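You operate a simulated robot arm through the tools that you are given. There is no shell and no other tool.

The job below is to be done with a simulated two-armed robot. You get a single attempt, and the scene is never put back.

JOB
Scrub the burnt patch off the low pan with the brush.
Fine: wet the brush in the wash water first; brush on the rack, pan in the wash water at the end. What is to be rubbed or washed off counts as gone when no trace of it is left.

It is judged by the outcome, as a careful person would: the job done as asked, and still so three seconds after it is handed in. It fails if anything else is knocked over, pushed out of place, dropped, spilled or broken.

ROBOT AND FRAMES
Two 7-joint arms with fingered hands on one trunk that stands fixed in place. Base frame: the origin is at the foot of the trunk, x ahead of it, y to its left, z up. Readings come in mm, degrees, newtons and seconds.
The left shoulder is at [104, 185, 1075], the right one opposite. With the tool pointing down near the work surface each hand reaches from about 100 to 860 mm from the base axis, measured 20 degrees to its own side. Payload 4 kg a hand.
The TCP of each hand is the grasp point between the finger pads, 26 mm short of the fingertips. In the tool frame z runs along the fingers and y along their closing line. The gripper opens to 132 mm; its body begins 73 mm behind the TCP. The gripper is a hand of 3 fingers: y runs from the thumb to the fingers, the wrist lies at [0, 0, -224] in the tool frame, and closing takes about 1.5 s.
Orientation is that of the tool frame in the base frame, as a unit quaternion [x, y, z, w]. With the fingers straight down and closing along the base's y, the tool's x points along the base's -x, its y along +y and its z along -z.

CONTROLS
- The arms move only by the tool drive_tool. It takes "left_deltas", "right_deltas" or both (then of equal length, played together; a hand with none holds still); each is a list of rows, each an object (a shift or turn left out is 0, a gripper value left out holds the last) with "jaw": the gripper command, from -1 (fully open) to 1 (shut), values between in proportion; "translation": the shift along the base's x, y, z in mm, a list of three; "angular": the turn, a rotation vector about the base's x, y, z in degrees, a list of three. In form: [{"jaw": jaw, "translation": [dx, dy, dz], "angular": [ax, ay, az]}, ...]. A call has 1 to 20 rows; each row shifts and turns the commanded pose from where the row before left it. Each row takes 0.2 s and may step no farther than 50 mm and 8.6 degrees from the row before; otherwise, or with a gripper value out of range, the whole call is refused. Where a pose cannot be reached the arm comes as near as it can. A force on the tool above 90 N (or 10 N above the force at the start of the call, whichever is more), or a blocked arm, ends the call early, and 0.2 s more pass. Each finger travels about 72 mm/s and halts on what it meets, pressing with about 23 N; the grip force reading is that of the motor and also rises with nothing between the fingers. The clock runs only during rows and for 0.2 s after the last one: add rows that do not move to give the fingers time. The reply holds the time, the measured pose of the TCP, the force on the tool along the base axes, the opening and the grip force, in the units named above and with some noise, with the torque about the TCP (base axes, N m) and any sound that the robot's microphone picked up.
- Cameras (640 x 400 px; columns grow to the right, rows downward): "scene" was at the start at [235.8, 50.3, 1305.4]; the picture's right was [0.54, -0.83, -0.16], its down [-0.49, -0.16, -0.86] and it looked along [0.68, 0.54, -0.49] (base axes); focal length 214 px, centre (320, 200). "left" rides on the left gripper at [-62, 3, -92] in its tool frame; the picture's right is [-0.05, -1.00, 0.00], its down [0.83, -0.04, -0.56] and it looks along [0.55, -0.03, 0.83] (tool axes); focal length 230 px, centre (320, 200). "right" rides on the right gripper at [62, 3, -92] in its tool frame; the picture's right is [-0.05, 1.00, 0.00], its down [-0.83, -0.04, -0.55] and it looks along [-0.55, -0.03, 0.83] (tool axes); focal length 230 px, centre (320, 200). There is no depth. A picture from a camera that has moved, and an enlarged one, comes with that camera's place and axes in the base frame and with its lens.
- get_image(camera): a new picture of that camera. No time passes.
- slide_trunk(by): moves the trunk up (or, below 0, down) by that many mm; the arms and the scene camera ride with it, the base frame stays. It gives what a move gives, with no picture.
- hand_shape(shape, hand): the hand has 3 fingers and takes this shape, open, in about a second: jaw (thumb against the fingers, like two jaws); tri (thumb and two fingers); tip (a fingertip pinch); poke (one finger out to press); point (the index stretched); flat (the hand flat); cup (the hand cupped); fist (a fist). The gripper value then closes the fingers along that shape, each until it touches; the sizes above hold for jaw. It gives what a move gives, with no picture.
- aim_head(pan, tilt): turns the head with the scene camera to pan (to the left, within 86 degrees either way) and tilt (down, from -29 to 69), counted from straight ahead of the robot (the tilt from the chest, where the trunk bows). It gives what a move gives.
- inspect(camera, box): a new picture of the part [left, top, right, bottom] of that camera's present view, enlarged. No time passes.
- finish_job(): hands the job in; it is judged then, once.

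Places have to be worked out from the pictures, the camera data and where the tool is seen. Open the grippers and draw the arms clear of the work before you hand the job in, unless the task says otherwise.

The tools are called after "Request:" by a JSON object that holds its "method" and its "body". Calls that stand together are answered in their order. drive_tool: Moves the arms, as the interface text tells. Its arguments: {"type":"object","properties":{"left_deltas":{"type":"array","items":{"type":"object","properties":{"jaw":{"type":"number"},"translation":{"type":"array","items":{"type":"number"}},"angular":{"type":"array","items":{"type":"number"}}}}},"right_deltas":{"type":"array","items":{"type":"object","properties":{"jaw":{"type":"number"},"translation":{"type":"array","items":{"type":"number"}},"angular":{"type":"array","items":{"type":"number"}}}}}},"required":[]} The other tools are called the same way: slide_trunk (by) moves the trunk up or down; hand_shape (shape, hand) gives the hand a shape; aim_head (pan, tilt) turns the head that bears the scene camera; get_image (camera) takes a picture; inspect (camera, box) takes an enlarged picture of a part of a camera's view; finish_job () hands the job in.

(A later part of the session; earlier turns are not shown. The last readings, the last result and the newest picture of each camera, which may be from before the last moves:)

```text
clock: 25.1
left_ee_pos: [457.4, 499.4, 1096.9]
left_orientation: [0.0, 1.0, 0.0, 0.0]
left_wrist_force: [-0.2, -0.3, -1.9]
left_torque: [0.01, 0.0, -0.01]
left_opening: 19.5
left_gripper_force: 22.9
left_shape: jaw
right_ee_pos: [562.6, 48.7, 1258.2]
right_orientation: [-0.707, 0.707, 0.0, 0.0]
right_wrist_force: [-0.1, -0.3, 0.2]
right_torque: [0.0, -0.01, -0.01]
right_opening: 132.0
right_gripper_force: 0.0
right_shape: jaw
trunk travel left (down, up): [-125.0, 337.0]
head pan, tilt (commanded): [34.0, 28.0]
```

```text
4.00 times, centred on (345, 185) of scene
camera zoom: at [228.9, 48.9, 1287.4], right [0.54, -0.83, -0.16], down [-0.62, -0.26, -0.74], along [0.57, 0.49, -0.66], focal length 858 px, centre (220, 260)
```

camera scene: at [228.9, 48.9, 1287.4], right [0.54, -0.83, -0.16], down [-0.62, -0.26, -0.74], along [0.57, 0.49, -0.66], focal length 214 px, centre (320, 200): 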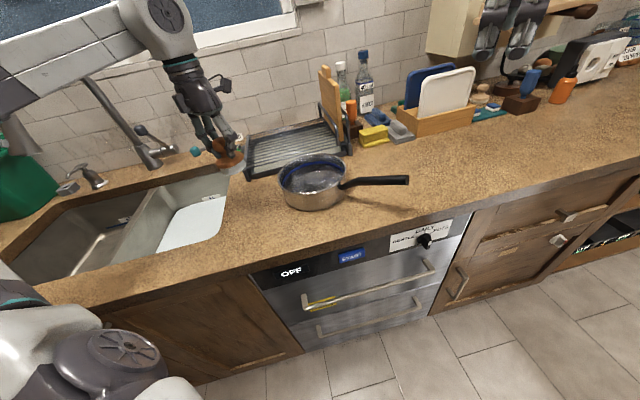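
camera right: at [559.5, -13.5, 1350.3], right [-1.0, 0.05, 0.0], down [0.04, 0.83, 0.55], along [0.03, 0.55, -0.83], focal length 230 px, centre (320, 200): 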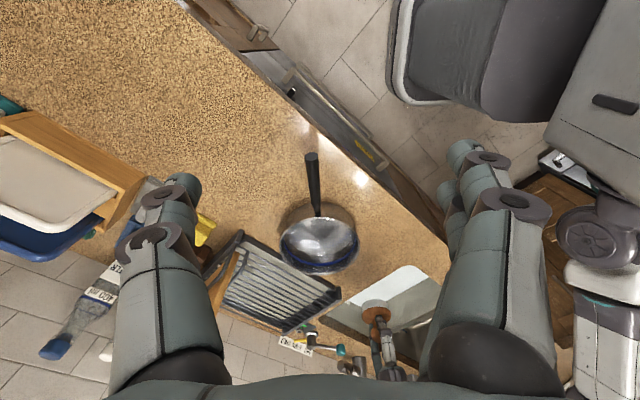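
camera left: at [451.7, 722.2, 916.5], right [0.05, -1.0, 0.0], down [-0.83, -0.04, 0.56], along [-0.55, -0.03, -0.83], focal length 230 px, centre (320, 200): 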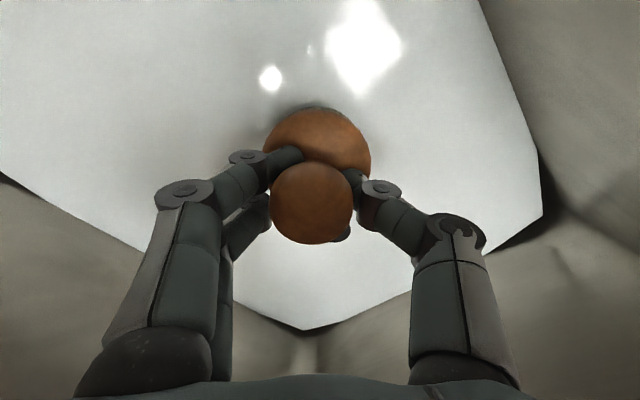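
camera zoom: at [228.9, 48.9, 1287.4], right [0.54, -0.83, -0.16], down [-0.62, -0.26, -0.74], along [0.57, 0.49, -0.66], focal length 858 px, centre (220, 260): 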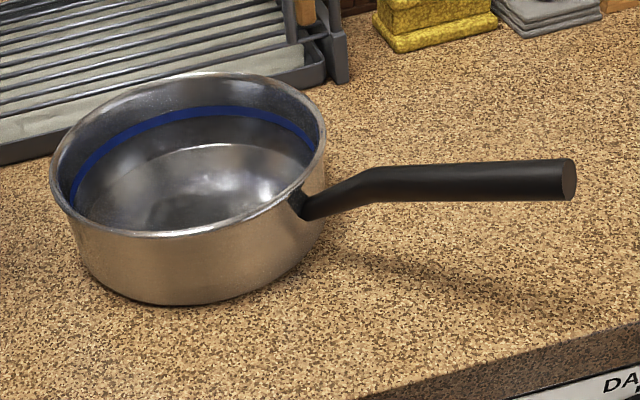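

The handle runs along y at x≈581, rising from z≈985 at y 228 to z≈1018 at its end (y 122), about 20 mm thick. I bring the right hand over it at y≈180 and lower it straddling the handle.

Request:
{"method": "drive_tool", "body": {"right_deltas": [{"translation": [6, 40, -40]}, {"translation": [6, 45, -40]}, {"translation": [6, 45, -40]}, {"translation": [0, 0, -40]}, {"translation": [0, 0, -40]}, {"translation": [0, 0, -35]}, {"translation": [0, 0, -30]}, {"translation": [0, 0, 0]}]}}

Request:
{"method": "get_image", "body": {"camera": "right"}}

Request:
{"method": "inspect", "body": {"camera": "scene", "box": [265, 105, 465, 225]}}

```text
refused: row 1 steps farther than a row can; nothing moved
```

```text
taken
camera right: at [559.5, -13.5, 1350.3], right [-1.0, 0.05, 0.0], down [0.04, 0.83, 0.55], along [0.03, 0.55, -0.83], focal length 230 px, centre (320, 200)
```

right: 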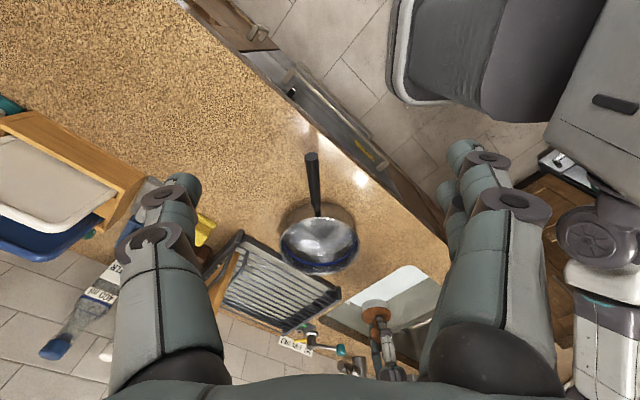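

```text
3.20 times, centred on (365, 165) of scene
camera zoom: at [228.9, 48.9, 1287.4], right [0.54, -0.83, -0.16], down [-0.62, -0.26, -0.74], along [0.57, 0.49, -0.66], focal length 686 px, centre (176, 312)
```

zoom: 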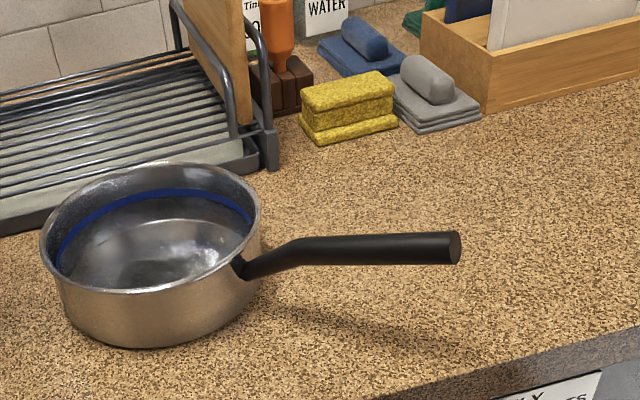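

That call was refused because the diagonal step exceeded 50 mm; I repeat it with separate lateral and downward steps.

Request:
{"method": "drive_tool", "body": {"right_deltas": [{"translation": [6, 45, 0]}, {"translation": [6, 45, 0]}, {"translation": [6, 41, 0]}, {"translation": [0, 0, -45]}, {"translation": [0, 0, -45]}, {"translation": [0, 0, -45]}, {"translation": [0, 0, -45]}, {"translation": [0, 0, -30]}, {"translation": [0, 0, 0]}]}}

Request:
{"method": "get_image", "body": {"camera": "right"}}

Request:
{"method": "inspect", "body": {"camera": "scene", "box": [265, 105, 465, 225]}}

```text
clock: 27.1
left_ee_pos: [456.4, 500.0, 1095.7]
left_orientation: [-0.001, 1.0, 0.0, 0.0]
left_wrist_force: [-1.1, -0.1, -0.9]
left_torque: [0.01, 0.01, -0.02]
left_opening: 19.5
left_gripper_force: 23.0
left_shape: jaw
right_ee_pos: [557.3, 141.5, 1037.1]
right_orientation: [0.707, -0.707, 0.0, 0.0]
right_wrist_force: [-0.1, -0.3, 0.0]
right_torque: [-0.01, -0.01, -0.01]
right_opening: 131.9
right_gripper_force: 0.1
right_shape: jaw
right hand out of reach, approached as far as the arm can: row 2, 3
trunk travel left (down, up): [-125.0, 337.0]
head pan, tilt (commanded): [34.0, 28.0]
```

```text
taken
camera right: at [554.3, 79.9, 1129.1], right [-1.0, 0.05, 0.0], down [0.04, 0.83, 0.55], along [0.03, 0.55, -0.83], focal length 230 px, centre (320, 200)
```

right: 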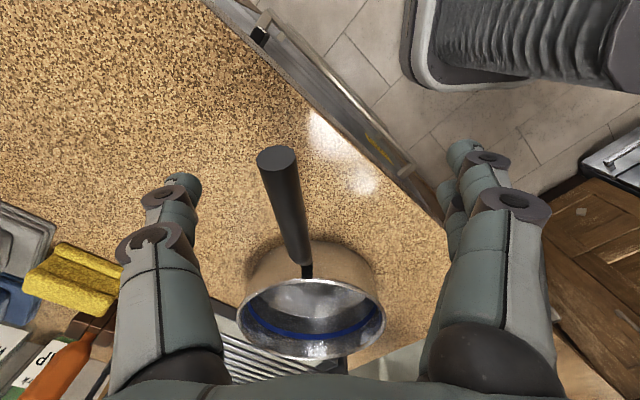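

```text
3.20 times, centred on (365, 165) of scene
camera zoom: at [228.3, 49.1, 1287.6], right [0.54, -0.83, -0.16], down [-0.62, -0.26, -0.74], along [0.57, 0.49, -0.66], focal length 686 px, centre (176, 312)
```

zoom: 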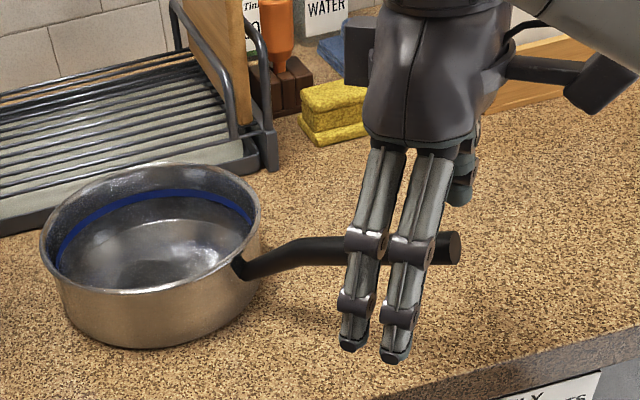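

The right hand stopped a bit short (557, 141) because the height was out of reach; lower down it should reach. I shift it +x and toward the pan a little, then lower to the handle.

Request:
{"method": "drive_tool", "body": {"right_deltas": [{"translation": [12, 10, 0]}, {"translation": [12, 10, 0]}, {"translation": [0, 0, -20]}, {"translation": [0, 0, -20]}, {"translation": [0, 0, 0]}]}}

Request:
{"method": "get_image", "body": {"camera": "right"}}

Request:
{"method": "inspect", "body": {"camera": "scene", "box": [265, 105, 465, 225]}}

```text
clock: 28.3
left_ee_pos: [456.4, 499.8, 1096.9]
left_orientation: [0.0, 1.0, 0.0, 0.0]
left_wrist_force: [0.6, -0.6, -0.3]
left_torque: [0.03, 0.01, 0.0]
left_opening: 19.6
left_gripper_force: 23.0
left_shape: jaw
right_ee_pos: [580.3, 161.8, 997.5]
right_orientation: [0.707, -0.707, 0.0, 0.0]
right_wrist_force: [0.6, 0.1, 0.3]
right_torque: [-0.01, 0.01, 0.02]
right_opening: 131.7
right_gripper_force: 0.0
right_shape: jaw
trunk travel left (down, up): [-125.0, 337.0]
head pan, tilt (commanded): [34.0, 28.0]
```

```text
taken
camera right: at [577.8, 100.4, 1090.0], right [-1.0, 0.05, 0.0], down [0.04, 0.83, 0.56], along [0.03, 0.55, -0.83], focal length 230 px, centre (320, 200)
```

right: 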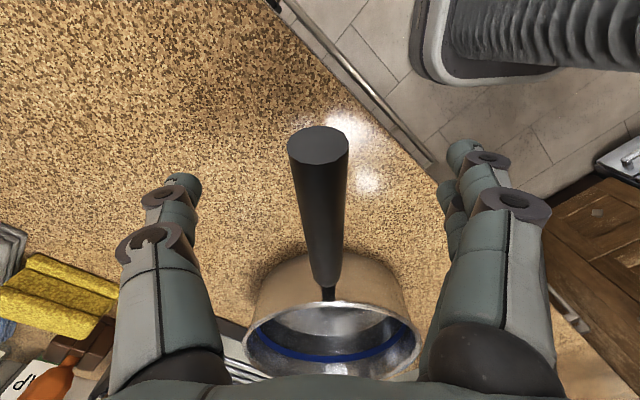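

```text
3.20 times, centred on (365, 165) of scene
camera zoom: at [228.7, 48.7, 1287.5], right [0.54, -0.83, -0.16], down [-0.62, -0.26, -0.74], along [0.57, 0.49, -0.66], focal length 686 px, centre (176, 312)
```

zoom: 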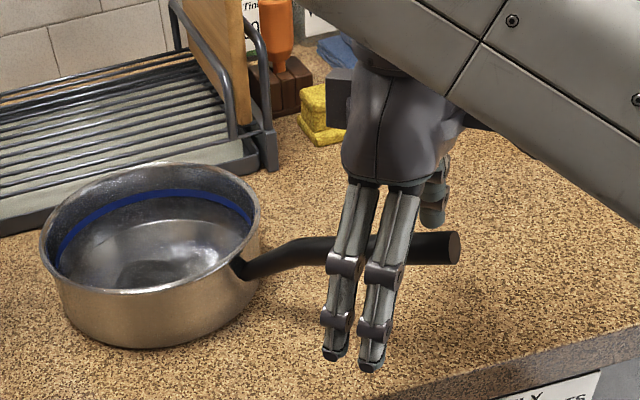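

The handle is centred between thumb and fingers. I lower 10 mm more so the fingers wrap beneath it, and close gently.

Request:
{"method": "drive_tool", "body": {"right_deltas": [{"translation": [0, 0, -10]}, {"jaw": 0.2}, {"jaw": 0.4}, {"jaw": 0.6}, {"jaw": 0.8}, {"jaw": 1.0}, {"jaw": 1.0}, {"jaw": 1.0}, {"jaw": 1.0}, {"jaw": 1.0}, {"jaw": 1.0}]}}

Request:
{"method": "get_image", "body": {"camera": "right"}}

Request:
{"method": "inspect", "body": {"camera": "scene", "box": [265, 105, 465, 225]}}

```text
clock: 30.7
left_ee_pos: [457.8, 498.8, 1094.8]
left_orientation: [0.0, 1.0, 0.0, -0.001]
left_wrist_force: [0.0, 0.0, -0.8]
left_torque: [0.01, -0.01, 0.01]
left_opening: 19.5
left_gripper_force: 22.8
left_shape: jaw
right_ee_pos: [581.2, 160.2, 987.2]
right_orientation: [-0.707, 0.707, 0.0, 0.0]
right_wrist_force: [0.7, 0.8, 0.3]
right_torque: [0.03, 0.03, 0.0]
right_opening: 0.1
right_gripper_force: 22.9
right_shape: jaw
trunk travel left (down, up): [-125.0, 337.0]
head pan, tilt (commanded): [34.0, 28.0]
```

```text
taken
camera right: at [578.2, 100.2, 1079.6], right [-1.0, 0.05, 0.0], down [0.04, 0.83, 0.55], along [0.03, 0.55, -0.83], focal length 230 px, centre (320, 200)
```

right: 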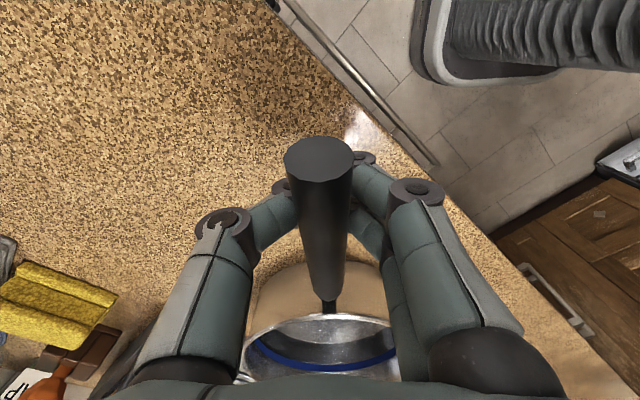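

```text
3.20 times, centred on (365, 165) of scene
camera zoom: at [229.0, 48.8, 1287.4], right [0.54, -0.83, -0.16], down [-0.62, -0.26, -0.74], along [0.57, 0.49, -0.66], focal length 686 px, centre (176, 312)
```

zoom: 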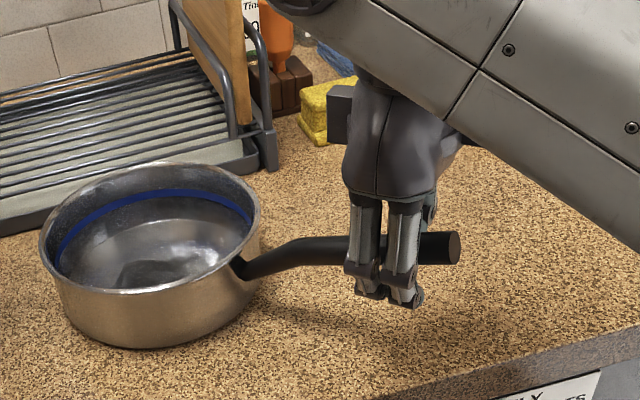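

The fingertips met under the handle, so it's only loosely caged. I reopen, raise the hand 12 mm so the pads grip the handle itself, and close again.

Request:
{"method": "drive_tool", "body": {"right_deltas": [{"jaw": 0.3}, {"jaw": 0.0}, {"jaw": 0.0}, {"jaw": 0.0}, {"translation": [0, 0, 7]}, {"translation": [0, 0, 6]}, {"jaw": 0.3}, {"jaw": 0.6}, {"jaw": 0.8}, {"jaw": 1.0}, {"jaw": 1.0}, {"jaw": 1.0}, {"jaw": 1.0}, {"jaw": 1.0}]}}

Request:
{"method": "get_image", "body": {"camera": "right"}}

Request:
{"method": "inspect", "body": {"camera": "scene", "box": [265, 105, 465, 225]}}

```text
clock: 33.7
left_ee_pos: [457.1, 499.4, 1096.1]
left_orientation: [0.0, 1.0, -0.001, 0.0]
left_wrist_force: [0.0, -0.9, -1.7]
left_torque: [-0.01, -0.01, 0.01]
left_opening: 19.4
left_gripper_force: 23.1
left_shape: jaw
right_ee_pos: [579.0, 160.8, 998.3]
right_orientation: [-0.707, 0.708, 0.0, 0.0]
right_wrist_force: [-1.0, -1.2, -0.4]
right_torque: [-0.05, 0.05, 0.1]
right_opening: 0.2
right_gripper_force: 23.5
right_shape: jaw
trunk travel left (down, up): [-125.0, 337.0]
head pan, tilt (commanded): [34.0, 28.0]
```

```text
taken
camera right: at [576.7, 100.0, 1091.2], right [-1.0, 0.05, 0.0], down [0.04, 0.83, 0.55], along [0.03, 0.55, -0.83], focal length 230 px, centre (320, 200)
```

right: 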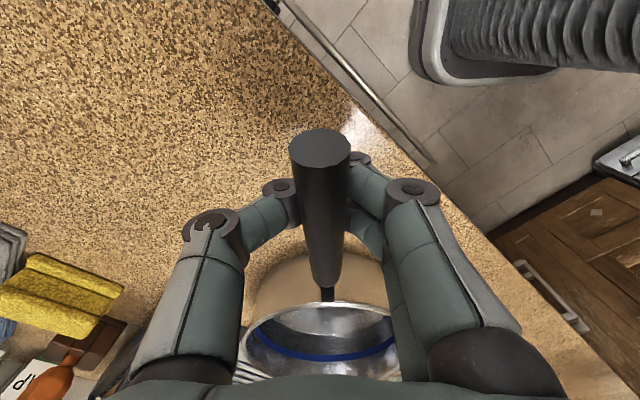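

```text
3.20 times, centred on (365, 165) of scene
camera zoom: at [229.1, 48.9, 1287.4], right [0.54, -0.83, -0.16], down [-0.62, -0.26, -0.74], along [0.57, 0.49, -0.66], focal length 686 px, centre (176, 312)
```

zoom: 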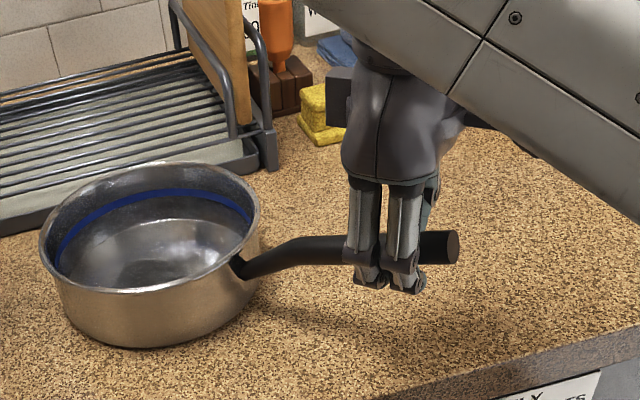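

The hand now encloses the handle snugly and steadies the pan. I bring the wet brush over the pan at height and look down into it once more before lowering.

Request:
{"method": "drive_tool", "body": {"left_deltas": [{"translation": [30, -35, 0]}, {"translation": [30, -35, 0]}, {"translation": [30, -34, 0]}, {"translation": [26, -30, 0]}, {"translation": [0, 0, 0]}]}}

Request:
{"method": "get_image", "body": {"camera": "left"}}

Request:
{"method": "get_image", "body": {"camera": "scene"}}

Request:
{"method": "inspect", "body": {"camera": "scene", "box": [250, 110, 410, 220]}}

```text
clock: 34.9
left_ee_pos: [568.1, 360.9, 1097.4]
left_orientation: [0.0, 1.0, 0.0, 0.0]
left_wrist_force: [0.6, 0.7, -1.0]
left_torque: [0.0, -0.01, -0.02]
left_opening: 19.2
left_gripper_force: 23.2
left_shape: jaw
right_ee_pos: [578.1, 162.6, 999.2]
right_orientation: [0.707, -0.707, 0.0, 0.001]
right_wrist_force: [0.4, 0.0, 0.3]
right_torque: [-0.07, 0.04, 0.06]
right_opening: 0.0
right_gripper_force: 23.0
right_shape: jaw
trunk travel left (down, up): [-125.0, 337.0]
head pan, tilt (commanded): [34.0, 28.0]
```

```text
taken
camera left: at [630.2, 364.7, 1190.3], right [0.05, -1.0, 0.0], down [-0.83, -0.04, 0.55], along [-0.55, -0.03, -0.83], focal length 230 px, centre (320, 200)
```

left: 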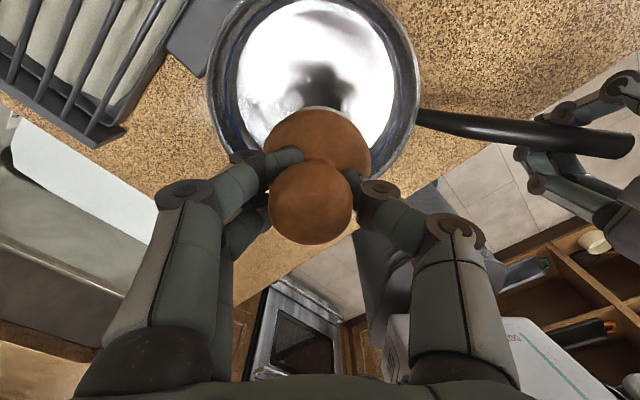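

```text
taken
camera scene: at [228.3, 49.2, 1287.6], right [0.54, -0.83, -0.16], down [-0.62, -0.26, -0.74], along [0.57, 0.49, -0.66], focal length 214 px, centre (320, 200)
```

scene: 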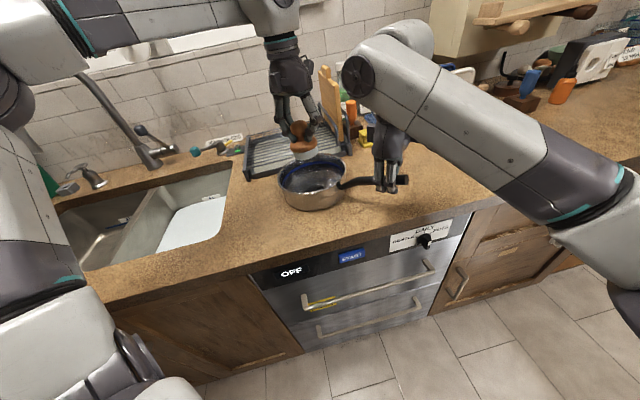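

```text
3.64 times, centred on (330, 165) of scene
camera zoom: at [228.3, 49.2, 1287.6], right [0.54, -0.83, -0.16], down [-0.62, -0.26, -0.74], along [0.57, 0.49, -0.66], focal length 780 px, centre (284, 327)
```

zoom: 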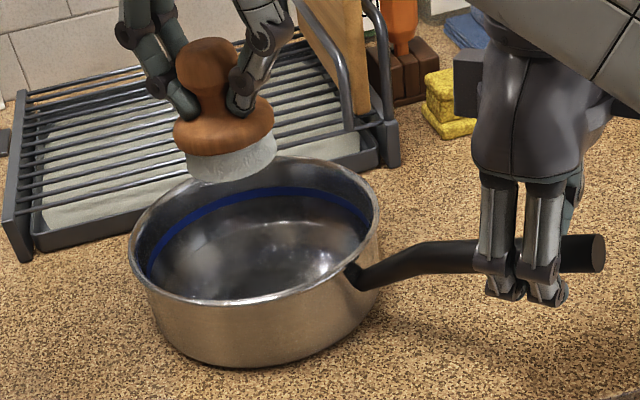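

The brush hangs over the pan's near-centre, inside the rim all round. I lower it to just above the floor.

Request:
{"method": "drive_tool", "body": {"left_deltas": [{"translation": [2, 1, -40]}, {"translation": [2, 1, -40]}, {"translation": [2, 1, -20]}, {"translation": [0, 0, -6]}, {"translation": [0, 0, 0]}]}}

Request:
{"method": "inspect", "body": {"camera": "scene", "box": [250, 110, 410, 220]}}

Request:
{"method": "get_image", "body": {"camera": "left"}}

```text
clock: 36.1
left_ee_pos: [577.1, 365.8, 991.1]
left_orientation: [-0.001, 1.0, 0.0, 0.001]
left_wrist_force: [-0.3, -0.4, -0.1]
left_torque: [0.02, 0.02, -0.01]
left_opening: 19.2
left_gripper_force: 22.9
left_shape: jaw
right_ee_pos: [580.5, 160.7, 998.6]
right_orientation: [0.707, -0.707, 0.001, 0.0]
right_wrist_force: [-0.1, -0.8, -0.5]
right_torque: [-0.03, 0.03, 0.09]
right_opening: 0.2
right_gripper_force: 23.1
right_shape: jaw
trunk travel left (down, up): [-125.0, 337.0]
head pan, tilt (commanded): [34.0, 28.0]
```

```text
3.64 times, centred on (330, 165) of scene
camera zoom: at [229.1, 48.6, 1287.4], right [0.54, -0.83, -0.16], down [-0.62, -0.26, -0.74], along [0.57, 0.49, -0.66], focal length 780 px, centre (284, 327)
```

zoom: 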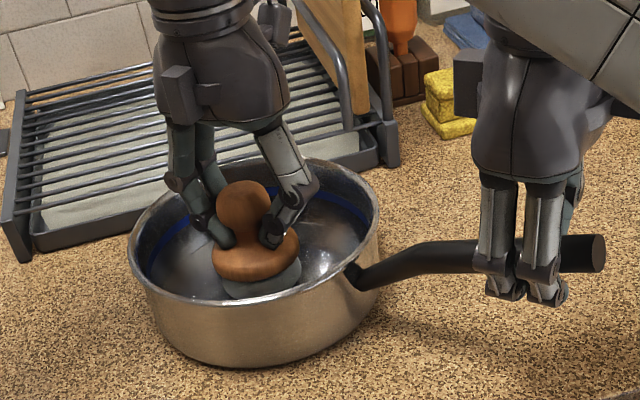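

```text
taken
camera left: at [638.7, 368.7, 1082.5], right [0.05, -1.0, 0.0], down [-0.83, -0.04, 0.56], along [-0.55, -0.03, -0.83], focal length 230 px, centre (320, 200)
```

left: 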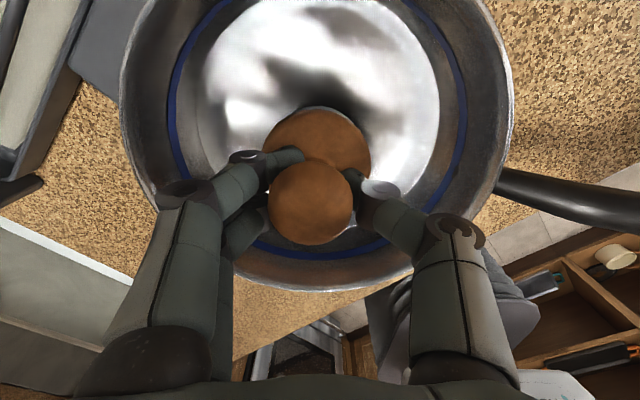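

I zoom the left view to pin down the pan's rim and floor relative to the brush before touching down.

Request:
{"method": "inspect", "body": {"camera": "left", "box": [100, 0, 540, 310]}}

Request:
{"method": "inspect", "body": {"camera": "scene", "box": [270, 140, 350, 220]}}

```text
1.29 times, centred on (320, 155) of left
camera zoom: at [638.7, 368.7, 1082.5], right [0.05, -1.0, 0.0], down [-0.83, -0.04, 0.56], along [-0.55, -0.03, -0.83], focal length 297 px, centre (320, 258)
```

zoom: 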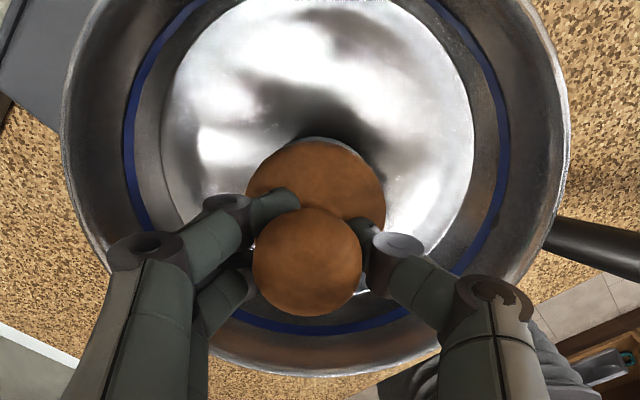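

```text
5.00 times, centred on (310, 180) of scene
camera zoom: at [229.1, 48.6, 1287.4], right [0.54, -0.83, -0.16], down [-0.62, -0.26, -0.74], along [0.57, 0.49, -0.66], focal length 1072 px, centre (370, 300)
```

zoom: 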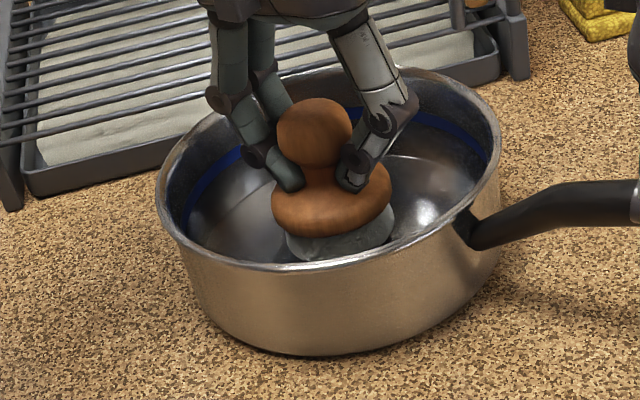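

From this view I place the pan rim at z≈975, centre about (582, 367), so the brush is nearly centred. I lower in fine steps until the bristles press on the floor.

Request:
{"method": "drive_tool", "body": {"left_deltas": [{"translation": [0, 0, -3]}, {"translation": [0, 0, -3]}, {"translation": [0, 0, -2]}, {"translation": [0, 0, -2]}, {"translation": [0, 0, 0]}]}}

```text
clock: 37.3
left_ee_pos: [577.4, 365.1, 980.3]
left_orientation: [0.0, 1.0, 0.0, 0.001]
left_wrist_force: [-1.1, -0.1, 6.1]
left_torque: [0.21, 0.05, 0.02]
left_opening: 19.4
left_gripper_force: 23.2
left_shape: jaw
right_ee_pos: [579.1, 161.9, 998.6]
right_orientation: [0.708, -0.707, 0.0, 0.001]
right_wrist_force: [-0.9, 0.3, 0.2]
right_torque: [-0.06, 0.01, 0.07]
right_opening: 0.1
right_gripper_force: 23.5
right_shape: jaw
trunk travel left (down, up): [-125.0, 337.0]
head pan, tilt (commanded): [34.0, 28.0]
```

Contact: 6 N upward at TCP z 980. I press about 2 mm more.

Request:
{"method": "drive_tool", "body": {"left_deltas": [{"translation": [0, 0, -1]}, {"translation": [0, 0, -1]}, {"translation": [0, 0, 0]}]}}

```text
clock: 38.1
left_ee_pos: [577.2, 364.1, 979.7]
left_orientation: [0.0, 1.0, 0.0, 0.002]
left_wrist_force: [1.4, 0.8, 19.6]
left_torque: [0.65, -0.04, -0.03]
left_opening: 20.3
left_gripper_force: 22.7
left_shape: jaw
right_ee_pos: [579.7, 160.9, 999.5]
right_orientation: [0.708, -0.707, 0.001, -0.001]
right_wrist_force: [-1.3, 2.0, 0.5]
right_torque: [-0.05, 0.05, 0.05]
right_opening: 0.1
right_gripper_force: 22.8
right_shape: jaw
trunk travel left (down, up): [-125.0, 337.0]
head pan, tilt (commanded): [34.0, 28.0]
```

About 20 N is a bit firm; I ease off 1 mm and start scrubbing with strokes across the patch, staying well inside the wall.

Request:
{"method": "drive_tool", "body": {"left_deltas": [{"translation": [0, 0, 1]}, {"translation": [-10, 0, 0]}, {"translation": [-10, 0, 0]}, {"translation": [-10, 0, 0]}, {"translation": [12, 0, 0]}, {"translation": [14, 0, 0]}, {"translation": [14, 0, 0]}, {"translation": [12, 0, 0]}, {"translation": [-12, 0, 0]}, {"translation": [-14, 0, 0]}, {"translation": [0, 0, 0]}]}}

Request:
{"method": "inspect", "body": {"camera": "scene", "box": [250, 110, 410, 220]}}

Request:
{"method": "get_image", "body": {"camera": "left"}}

```text
clock: 40.5
left_ee_pos: [571.2, 364.3, 979.6]
left_orientation: [0.0, 1.0, 0.001, -0.001]
left_wrist_force: [2.0, 0.3, 12.4]
left_torque: [0.33, -0.09, -0.05]
left_opening: 21.2
left_gripper_force: 23.4
left_shape: jaw
right_ee_pos: [579.4, 160.1, 999.9]
right_orientation: [-0.707, 0.707, 0.0, 0.0]
right_wrist_force: [-1.7, -0.7, 0.5]
right_torque: [-0.05, 0.02, 0.08]
right_opening: 0.1
right_gripper_force: 23.1
right_shape: jaw
trunk travel left (down, up): [-125.0, 337.0]
head pan, tilt (commanded): [34.0, 28.0]
```

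```text
3.64 times, centred on (330, 165) of scene
camera zoom: at [228.6, 47.7, 1287.5], right [0.54, -0.83, -0.16], down [-0.62, -0.26, -0.74], along [0.57, 0.49, -0.66], focal length 780 px, centre (284, 327)
```

zoom: 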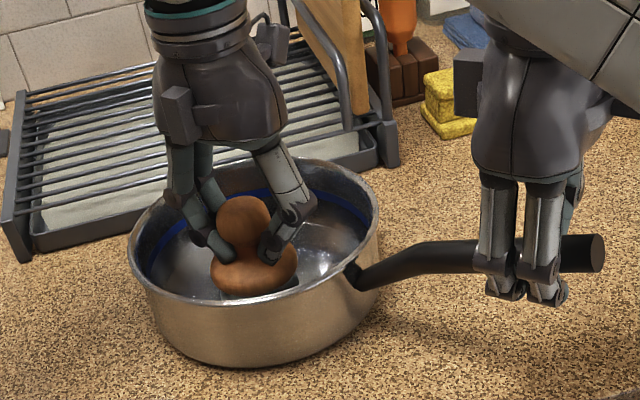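

```text
taken
camera left: at [633.8, 368.7, 1071.8], right [0.05, -1.0, 0.0], down [-0.83, -0.04, 0.56], along [-0.56, -0.03, -0.83], focal length 230 px, centre (320, 200)
```

left: 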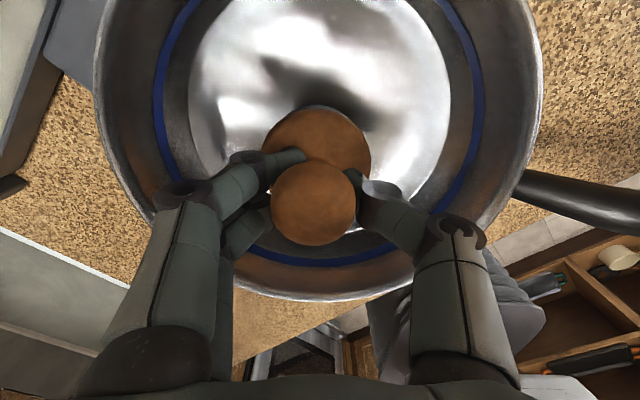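

The pan stays put and the contact is about 12 N. I continue with a wider pattern that covers the whole middle of the floor.

Request:
{"method": "drive_tool", "body": {"left_deltas": [{"translation": [-8, -8, 0]}, {"translation": [-10, -6, 0]}, {"translation": [12, -4, 0]}, {"translation": [14, 0, 0]}, {"translation": [14, 0, 0]}, {"translation": [8, 4, 0]}, {"translation": [-14, 2, 0]}, {"translation": [-14, 2, 0]}, {"translation": [-14, 2, 0]}, {"translation": [-12, 4, 0]}, {"translation": [0, 10, 0]}, {"translation": [14, 2, 0]}, {"translation": [14, 2, 0]}, {"translation": [14, 2, 0]}, {"translation": [12, 2, 0]}, {"translation": [-10, 6, 0]}, {"translation": [-14, 2, 0]}, {"translation": [-14, 0, 0]}, {"translation": [-10, -3, 0]}, {"translation": [14, -8, 0]}]}}

Request:
{"method": "inspect", "body": {"camera": "scene", "box": [250, 110, 410, 220]}}

Request:
{"method": "get_image", "body": {"camera": "left"}}

```text
clock: 44.7
left_ee_pos: [564.4, 375.4, 980.2]
left_orientation: [-0.001, 1.0, 0.001, 0.0]
left_wrist_force: [-5.0, 4.7, 22.6]
left_torque: [0.45, -0.06, 0.1]
left_opening: 21.3
left_gripper_force: 23.2
left_shape: jaw
right_ee_pos: [578.0, 160.4, 999.5]
right_orientation: [0.708, -0.707, 0.0, -0.001]
right_wrist_force: [1.5, -1.3, 0.1]
right_torque: [-0.06, 0.02, 0.05]
right_opening: 0.0
right_gripper_force: 22.4
right_shape: jaw
trunk travel left (down, up): [-125.0, 337.0]
head pan, tilt (commanded): [34.0, 28.0]
```

```text
3.64 times, centred on (330, 165) of scene
camera zoom: at [226.8, 47.7, 1287.9], right [0.54, -0.83, -0.16], down [-0.62, -0.26, -0.74], along [0.57, 0.49, -0.66], focal length 780 px, centre (284, 327)
```

zoom: 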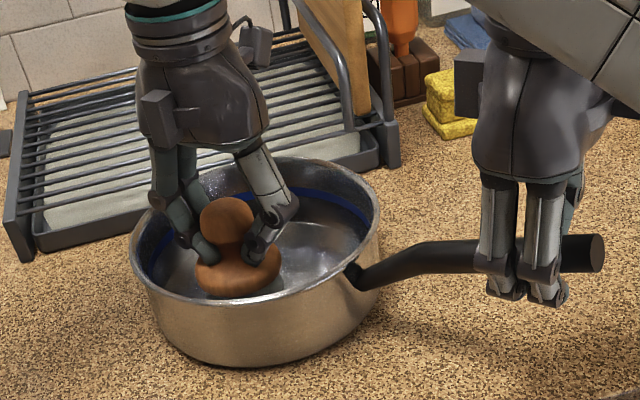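

```text
taken
camera left: at [627.2, 380.2, 1071.9], right [0.05, -1.0, 0.0], down [-0.83, -0.04, 0.56], along [-0.55, -0.03, -0.83], focal length 230 px, centre (320, 200)
```

left: 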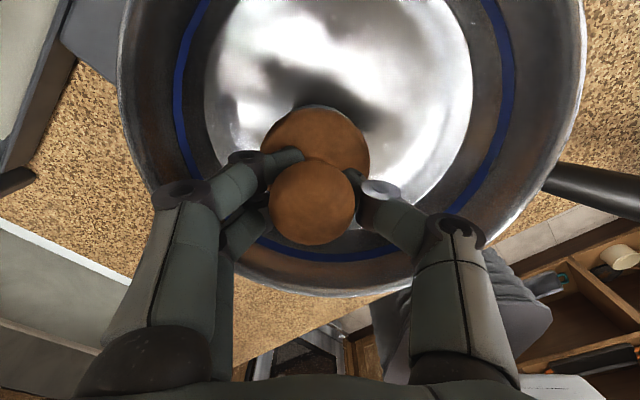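

That's a full pass. I lift the brush out straight up and move it aside and higher so the left camera can look at the pan floor.

Request:
{"method": "drive_tool", "body": {"left_deltas": [{"translation": [2, 0, 15]}, {"translation": [0, 0, 40]}, {"translation": [0, 0, 45]}, {"translation": [0, 0, 45]}, {"translation": [0, 0, 45]}, {"translation": [0, 0, 45]}, {"translation": [0, 45, 25]}, {"translation": [0, 45, 0]}, {"translation": [0, 45, 0]}, {"translation": [0, 0, 0]}]}}

Request:
{"method": "get_image", "body": {"camera": "left"}}

Request:
{"method": "inspect", "body": {"camera": "scene", "box": [250, 110, 410, 220]}}

```text
refused: row 7 steps farther than a row can; nothing moved
```

```text
taken
camera left: at [627.2, 380.2, 1071.9], right [0.05, -1.0, 0.0], down [-0.83, -0.04, 0.56], along [-0.55, -0.03, -0.83], focal length 230 px, centre (320, 200)
```

left: 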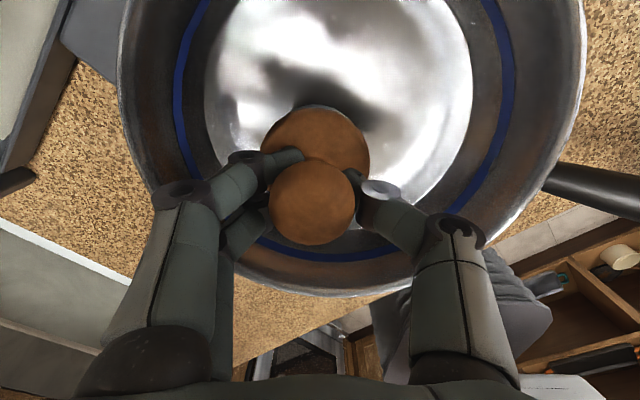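

```text
3.64 times, centred on (330, 165) of scene
camera zoom: at [226.8, 47.7, 1287.9], right [0.54, -0.83, -0.16], down [-0.62, -0.26, -0.74], along [0.57, 0.49, -0.66], focal length 780 px, centre (284, 327)
```

zoom: 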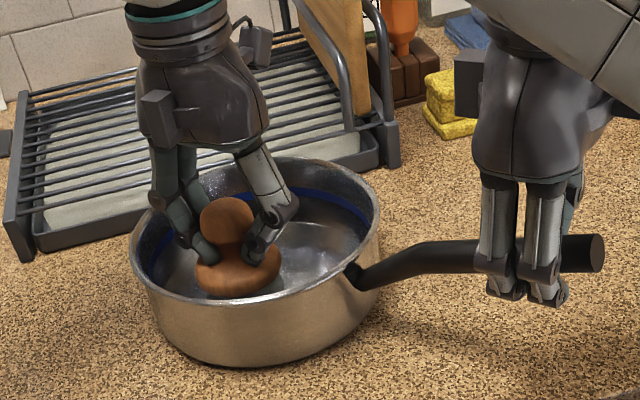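

One row was just over the 50 mm limit; I send the same lift with smaller steps.

Request:
{"method": "drive_tool", "body": {"left_deltas": [{"translation": [2, 0, 15]}, {"translation": [0, 0, 40]}, {"translation": [0, 0, 45]}, {"translation": [0, 0, 45]}, {"translation": [0, 0, 45]}, {"translation": [0, 0, 45]}, {"translation": [0, 40, 20]}, {"translation": [0, 45, 0]}, {"translation": [0, 45, 0]}, {"translation": [0, 0, 0]}]}}

Request:
{"method": "get_image", "body": {"camera": "left"}}

Request:
{"method": "inspect", "body": {"camera": "scene", "box": [250, 110, 410, 220]}}

```text
clock: 46.9
left_ee_pos: [574.7, 508.1, 1231.9]
left_orientation: [0.001, 1.0, 0.0, -0.002]
left_wrist_force: [0.4, 0.0, -0.3]
left_torque: [0.01, -0.02, 0.01]
left_opening: 20.4
left_gripper_force: 22.9
left_shape: jaw
right_ee_pos: [579.2, 160.6, 998.5]
right_orientation: [0.707, -0.707, 0.0, 0.001]
right_wrist_force: [0.1, -0.4, 0.3]
right_torque: [-0.04, 0.02, 0.04]
right_opening: 0.0
right_gripper_force: 23.4
right_shape: jaw
trunk travel left (down, up): [-125.0, 337.0]
head pan, tilt (commanded): [34.0, 28.0]
```

```text
taken
camera left: at [634.9, 512.0, 1324.3], right [0.05, -1.0, 0.0], down [-0.83, -0.04, 0.56], along [-0.56, -0.03, -0.83], focal length 230 px, centre (320, 200)
```

left: 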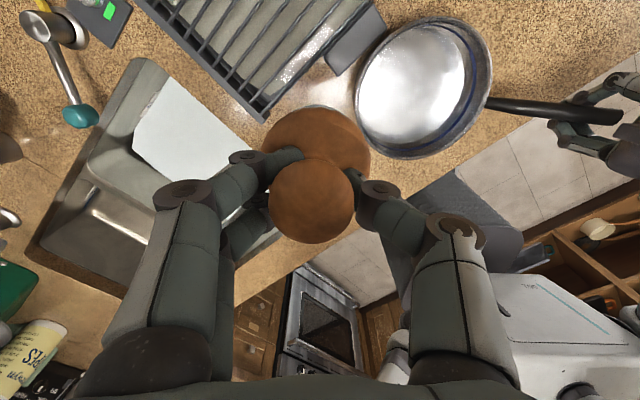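

```text
3.64 times, centred on (330, 165) of scene
camera zoom: at [229.1, 48.2, 1287.4], right [0.54, -0.83, -0.16], down [-0.62, -0.26, -0.74], along [0.57, 0.49, -0.66], focal length 780 px, centre (284, 327)
```

zoom: 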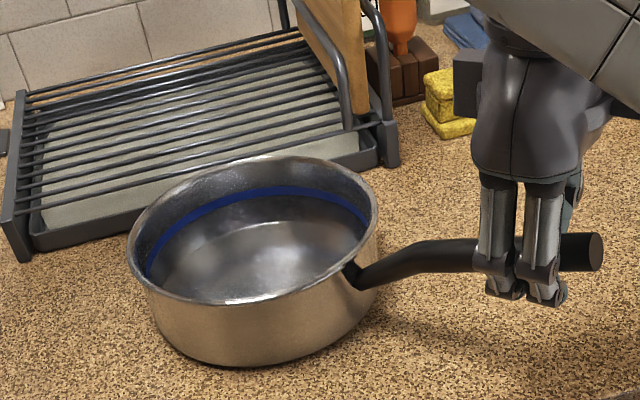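

The dark blob seems gone; I zoom into the pan from both cameras to look for any trace.

Request:
{"method": "inspect", "body": {"camera": "left", "box": [345, 5, 500, 165]}}

Request:
{"method": "inspect", "body": {"camera": "scene", "box": [275, 150, 345, 200]}}

Request:
{"method": "inspect", "body": {"camera": "right", "box": [220, 290, 420, 400]}}

```text
2.50 times, centred on (422, 85) of left
camera zoom: at [634.9, 512.0, 1324.3], right [0.05, -1.0, 0.0], down [-0.83, -0.04, 0.56], along [-0.56, -0.03, -0.83], focal length 575 px, centre (64, 488)
```

zoom: 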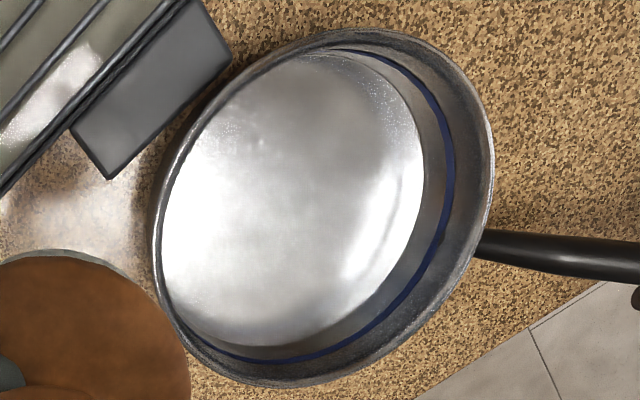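

```text
8.00 times, centred on (310, 175) of scene
camera zoom: at [229.1, 48.2, 1287.4], right [0.54, -0.83, -0.16], down [-0.62, -0.26, -0.74], along [0.57, 0.49, -0.66], focal length 1716 px, centre (400, 400)
```

zoom: 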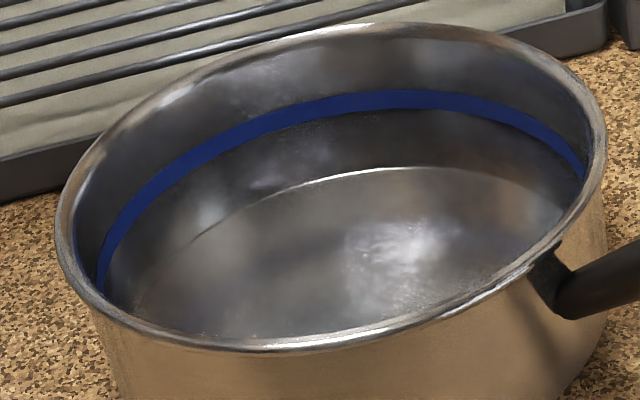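

```text
3.20 times, centred on (320, 345) of right
camera zoom: at [576.6, 99.6, 1091.3], right [-1.0, 0.05, 0.0], down [0.04, 0.83, 0.56], along [0.03, 0.55, -0.83], focal length 736 px, centre (320, -264)
```

zoom: 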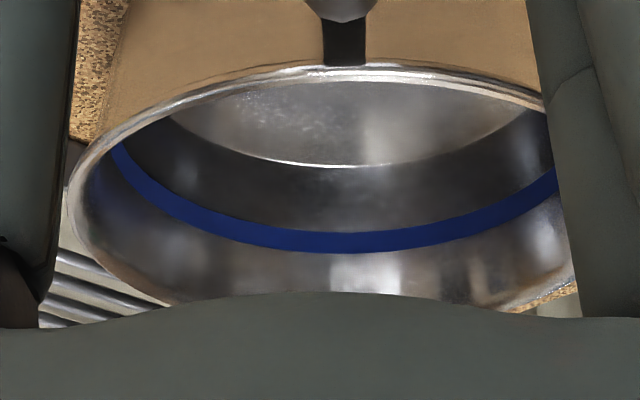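

The floor looks clean, but bright reflections could hide a trace, so I take a second viewpoint from a different place.

Request:
{"method": "drive_tool", "body": {"left_deltas": [{"translation": [40, -20, 0]}, {"translation": [40, -10, 10]}, {"translation": [35, -5, 10]}, {"translation": [0, 0, 0]}]}}

Request:
{"method": "get_image", "body": {"camera": "left"}}

Request:
{"method": "inspect", "body": {"camera": "left", "box": [340, 40, 480, 200]}}

```text
clock: 47.9
left_ee_pos: [655.9, 469.1, 1222.8]
left_orientation: [0.0, 1.0, 0.0, 0.001]
left_wrist_force: [1.1, 0.0, -0.9]
left_torque: [0.01, 0.01, 0.02]
left_opening: 20.3
left_gripper_force: 22.9
left_shape: jaw
left hand out of reach, approached as far as the arm can: row 2, 3
right_ee_pos: [580.4, 161.4, 998.9]
right_orientation: [0.707, -0.707, -0.001, 0.001]
right_wrist_force: [-0.5, -0.7, 1.0]
right_torque: [-0.06, 0.04, 0.04]
right_opening: 0.1
right_gripper_force: 22.8
right_shape: jaw
trunk travel left (down, up): [-125.0, 337.0]
head pan, tilt (commanded): [34.0, 28.0]
```

```text
taken
camera left: at [717.5, 473.5, 1315.5], right [0.05, -1.0, 0.0], down [-0.83, -0.04, 0.55], along [-0.55, -0.03, -0.83], focal length 230 px, centre (320, 200)
```

left: 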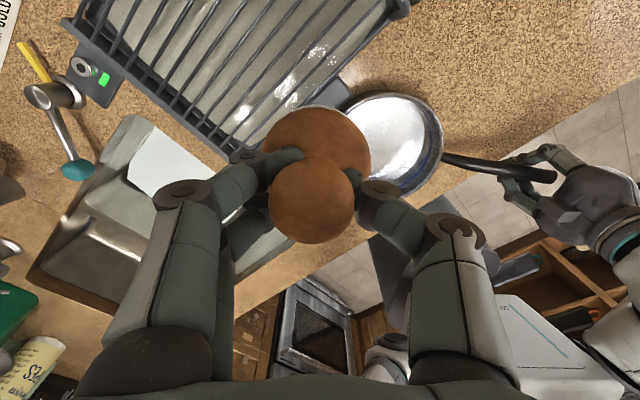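

```text
2.50 times, centred on (410, 120) of left
camera zoom: at [717.5, 473.5, 1315.5], right [0.05, -1.0, 0.0], down [-0.83, -0.04, 0.55], along [-0.55, -0.03, -0.83], focal length 575 px, centre (95, 400)
```

zoom: 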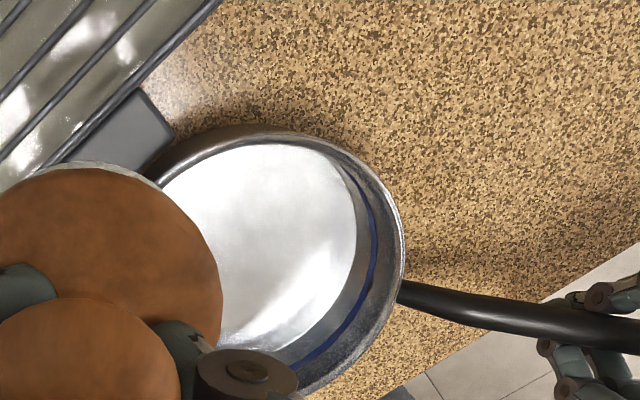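

Both views show a clean floor. As insurance against a faint remnant hidden by glare, I make a second, wider scrub; first I return over the pan's centre.

Request:
{"method": "drive_tool", "body": {"left_deltas": [{"translation": [-28, -33, 0]}, {"translation": [-28, -33, 0]}, {"translation": [-26, -33, 0]}, {"translation": [0, 0, -45]}, {"translation": [0, 0, -45]}, {"translation": [0, 0, -45]}, {"translation": [0, 0, -45]}, {"translation": [0, 0, -40]}, {"translation": [0, 0, -10]}, {"translation": [0, 0, 0]}]}}

Request:
{"method": "inspect", "body": {"camera": "scene", "box": [250, 110, 410, 220]}}

```text
clock: 50.1
left_ee_pos: [571.4, 368.5, 993.5]
left_orientation: [0.0, 1.0, 0.0, 0.0]
left_wrist_force: [0.5, 0.5, -0.9]
left_torque: [0.02, 0.01, -0.02]
left_opening: 19.8
left_gripper_force: 23.2
left_shape: jaw
right_ee_pos: [580.2, 161.2, 999.5]
right_orientation: [-0.707, 0.707, 0.0, 0.0]
right_wrist_force: [-0.5, -1.3, -0.5]
right_torque: [-0.01, 0.01, 0.05]
right_opening: 0.0
right_gripper_force: 23.0
right_shape: jaw
trunk travel left (down, up): [-125.0, 337.0]
head pan, tilt (commanded): [34.0, 28.0]
```

```text
3.64 times, centred on (330, 165) of scene
camera zoom: at [229.2, 48.7, 1287.4], right [0.54, -0.83, -0.16], down [-0.62, -0.26, -0.74], along [0.57, 0.49, -0.66], focal length 780 px, centre (284, 327)
```

zoom: 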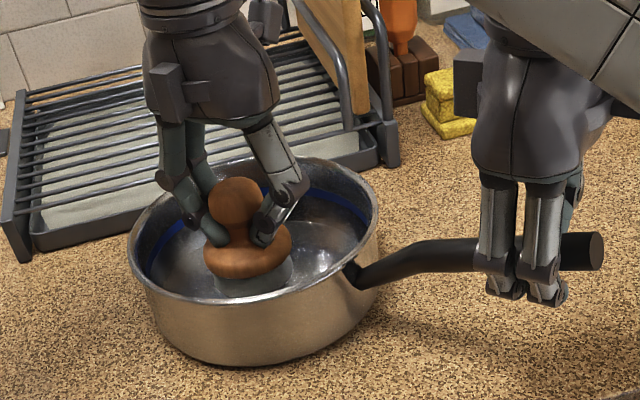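

The brush is just above the floor near the middle. I press down to light contact.

Request:
{"method": "drive_tool", "body": {"left_deltas": [{"translation": [0, 0, -5]}, {"translation": [0, 0, -4]}, {"translation": [0, 0, -3]}, {"translation": [0, 0, -1.5]}, {"translation": [0, 0, 0]}]}}

```text
clock: 51.3
left_ee_pos: [572.9, 368.9, 980.7]
left_orientation: [0.0, 1.0, 0.0, 0.0]
left_wrist_force: [0.2, -1.3, 0.9]
left_torque: [0.02, -0.01, 0.03]
left_opening: 20.0
left_gripper_force: 23.2
left_shape: jaw
right_ee_pos: [580.0, 161.6, 999.4]
right_orientation: [-0.707, 0.707, 0.001, 0.0]
right_wrist_force: [0.0, -1.0, 0.7]
right_torque: [-0.02, 0.04, 0.05]
right_opening: 0.0
right_gripper_force: 23.3
right_shape: jaw
trunk travel left (down, up): [-125.0, 337.0]
head pan, tilt (commanded): [34.0, 28.0]
```

Barely touching yet (0.9 N); I go 2.5 mm further and then make the second scrub pattern.

Request:
{"method": "drive_tool", "body": {"left_deltas": [{"translation": [0, 0, -1.5]}, {"translation": [0, 0, -1]}, {"translation": [0, 0, 0]}]}}

```text
clock: 52.1
left_ee_pos: [573.5, 367.8, 979.5]
left_orientation: [0.0, 1.0, 0.0, 0.001]
left_wrist_force: [-1.8, 1.6, 7.4]
left_torque: [0.36, -0.06, 0.08]
left_opening: 20.0
left_gripper_force: 22.2
left_shape: jaw
right_ee_pos: [579.1, 162.5, 999.5]
right_orientation: [-0.707, 0.707, 0.0, 0.0]
right_wrist_force: [0.4, -0.6, 0.0]
right_torque: [-0.07, 0.0, 0.08]
right_opening: 0.0
right_gripper_force: 22.8
right_shape: jaw
trunk travel left (down, up): [-125.0, 337.0]
head pan, tilt (commanded): [34.0, 28.0]
```

Contact is 7 N. I add 0.8 mm pressure and run a circular pattern over the whole middle of the floor.

Request:
{"method": "drive_tool", "body": {"left_deltas": [{"translation": [-12, 0, -0.8]}, {"translation": [-12, 0, 0]}, {"translation": [4, -14, 0]}, {"translation": [10, -10, 0]}, {"translation": [14, -6, 0]}, {"translation": [14, 0, 0]}, {"translation": [12, 6, 0]}, {"translation": [8, 12, 0]}, {"translation": [2, 14, 0]}, {"translation": [-6, 12, 0]}, {"translation": [-12, 10, 0]}, {"translation": [-14, 4, 0]}, {"translation": [-14, -4, 0]}, {"translation": [-10, -10, 0]}, {"translation": [6, -14, 0]}, {"translation": [10, -12, 0]}, {"translation": [14, 0, 0]}, {"translation": [10, 12, 0]}, {"translation": [-10, 10, 0]}, {"translation": [-12, -8, 0]}]}}

Request:
{"method": "inspect", "body": {"camera": "scene", "box": [250, 110, 410, 220]}}

```text
clock: 56.3
left_ee_pos: [574.6, 369.7, 980.0]
left_orientation: [0.0, 1.0, 0.001, 0.0]
left_wrist_force: [2.7, 2.8, 13.3]
left_torque: [0.32, -0.22, -0.01]
left_opening: 20.7
left_gripper_force: 23.0
left_shape: jaw
right_ee_pos: [579.3, 161.1, 998.8]
right_orientation: [-0.707, 0.707, 0.0, 0.0]
right_wrist_force: [-0.7, -0.3, -1.3]
right_torque: [-0.06, 0.01, 0.05]
right_opening: 0.3
right_gripper_force: 23.1
right_shape: jaw
trunk travel left (down, up): [-125.0, 337.0]
head pan, tilt (commanded): [34.0, 28.0]
```

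```text
3.64 times, centred on (330, 165) of scene
camera zoom: at [228.7, 48.1, 1287.5], right [0.54, -0.83, -0.16], down [-0.62, -0.26, -0.74], along [0.57, 0.49, -0.66], focal length 780 px, centre (284, 327)
```

zoom: 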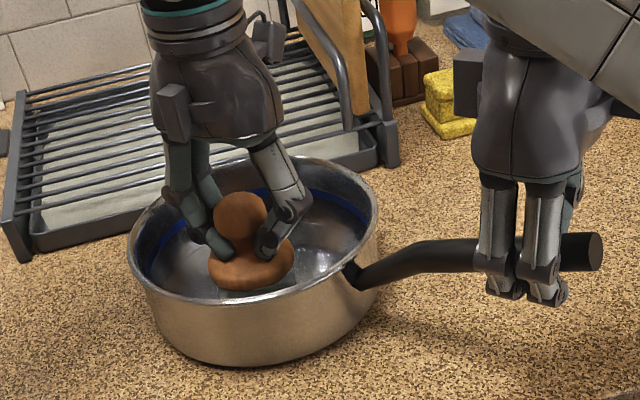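

The second pass is done at about 13 N. I lift the brush straight out, then carry it at moderate height over the rack's front-left part, around (630, 587).

Request:
{"method": "drive_tool", "body": {"left_deltas": [{"translation": [2, 0, 10]}, {"translation": [0, 0, 30]}, {"translation": [0, 0, 40]}, {"translation": [0, 0, 40]}, {"translation": [10, 40, 0]}, {"translation": [10, 45, 0]}, {"translation": [11, 45, 0]}, {"translation": [11, 45, 0]}, {"translation": [11, 42, 0]}, {"translation": [0, 0, 0]}]}}

Request:
{"method": "aim_head", "body": {"pan": 42, "tilt": 22}}

Request:
{"method": "get_image", "body": {"camera": "scene"}}

Request:
{"method": "get_image", "body": {"camera": "left"}}

```text
clock: 58.5
left_ee_pos: [626.6, 589.8, 1096.1]
left_orientation: [0.001, 1.0, 0.0, 0.0]
left_wrist_force: [0.2, 0.1, -0.6]
left_torque: [-0.04, 0.0, -0.04]
left_opening: 20.2
left_gripper_force: 23.0
left_shape: jaw
right_ee_pos: [579.1, 160.5, 1000.2]
right_orientation: [0.707, -0.707, 0.0, 0.0]
right_wrist_force: [0.8, 0.2, -0.8]
right_torque: [-0.04, 0.02, 0.03]
right_opening: 0.0
right_gripper_force: 22.7
right_shape: jaw
trunk travel left (down, up): [-125.0, 337.0]
head pan, tilt (commanded): [34.0, 28.0]
```

```text
clock: 59.2
left_ee_pos: [626.3, 590.3, 1096.4]
left_orientation: [0.0, 1.0, 0.0, 0.0]
left_wrist_force: [-0.9, 0.2, -0.5]
left_torque: [0.0, -0.01, 0.02]
left_opening: 20.0
left_gripper_force: 23.1
left_shape: jaw
right_ee_pos: [579.4, 161.2, 998.6]
right_orientation: [-0.707, 0.707, 0.0, 0.0]
right_wrist_force: [-1.1, -0.8, -0.1]
right_torque: [-0.01, -0.01, 0.06]
right_opening: 0.0
right_gripper_force: 22.5
right_shape: jaw
trunk travel left (down, up): [-125.0, 337.0]
head pan, tilt (commanded): [42.0, 22.0]
```

```text
taken
camera scene: at [225.7, 59.9, 1298.4], right [0.64, -0.74, -0.19], down [-0.53, -0.25, -0.81], along [0.55, 0.62, -0.56], focal length 214 px, centre (320, 200)
```

scene: 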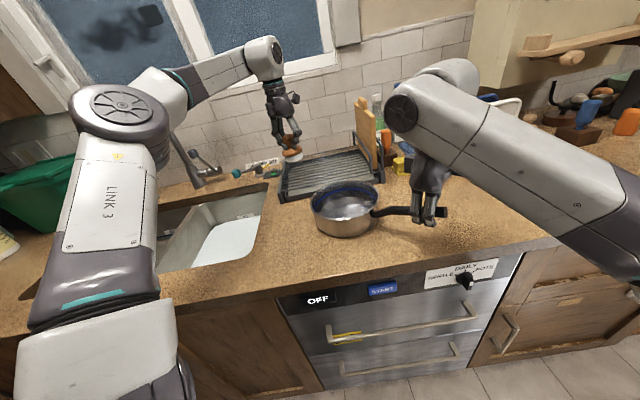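

```text
taken
camera left: at [688.5, 593.8, 1188.8], right [0.05, -1.0, 0.0], down [-0.83, -0.04, 0.56], along [-0.56, -0.03, -0.83], focal length 230 px, centre (320, 200)
```

left: 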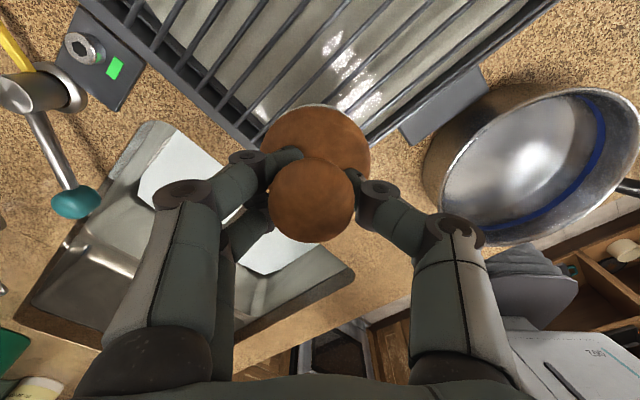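

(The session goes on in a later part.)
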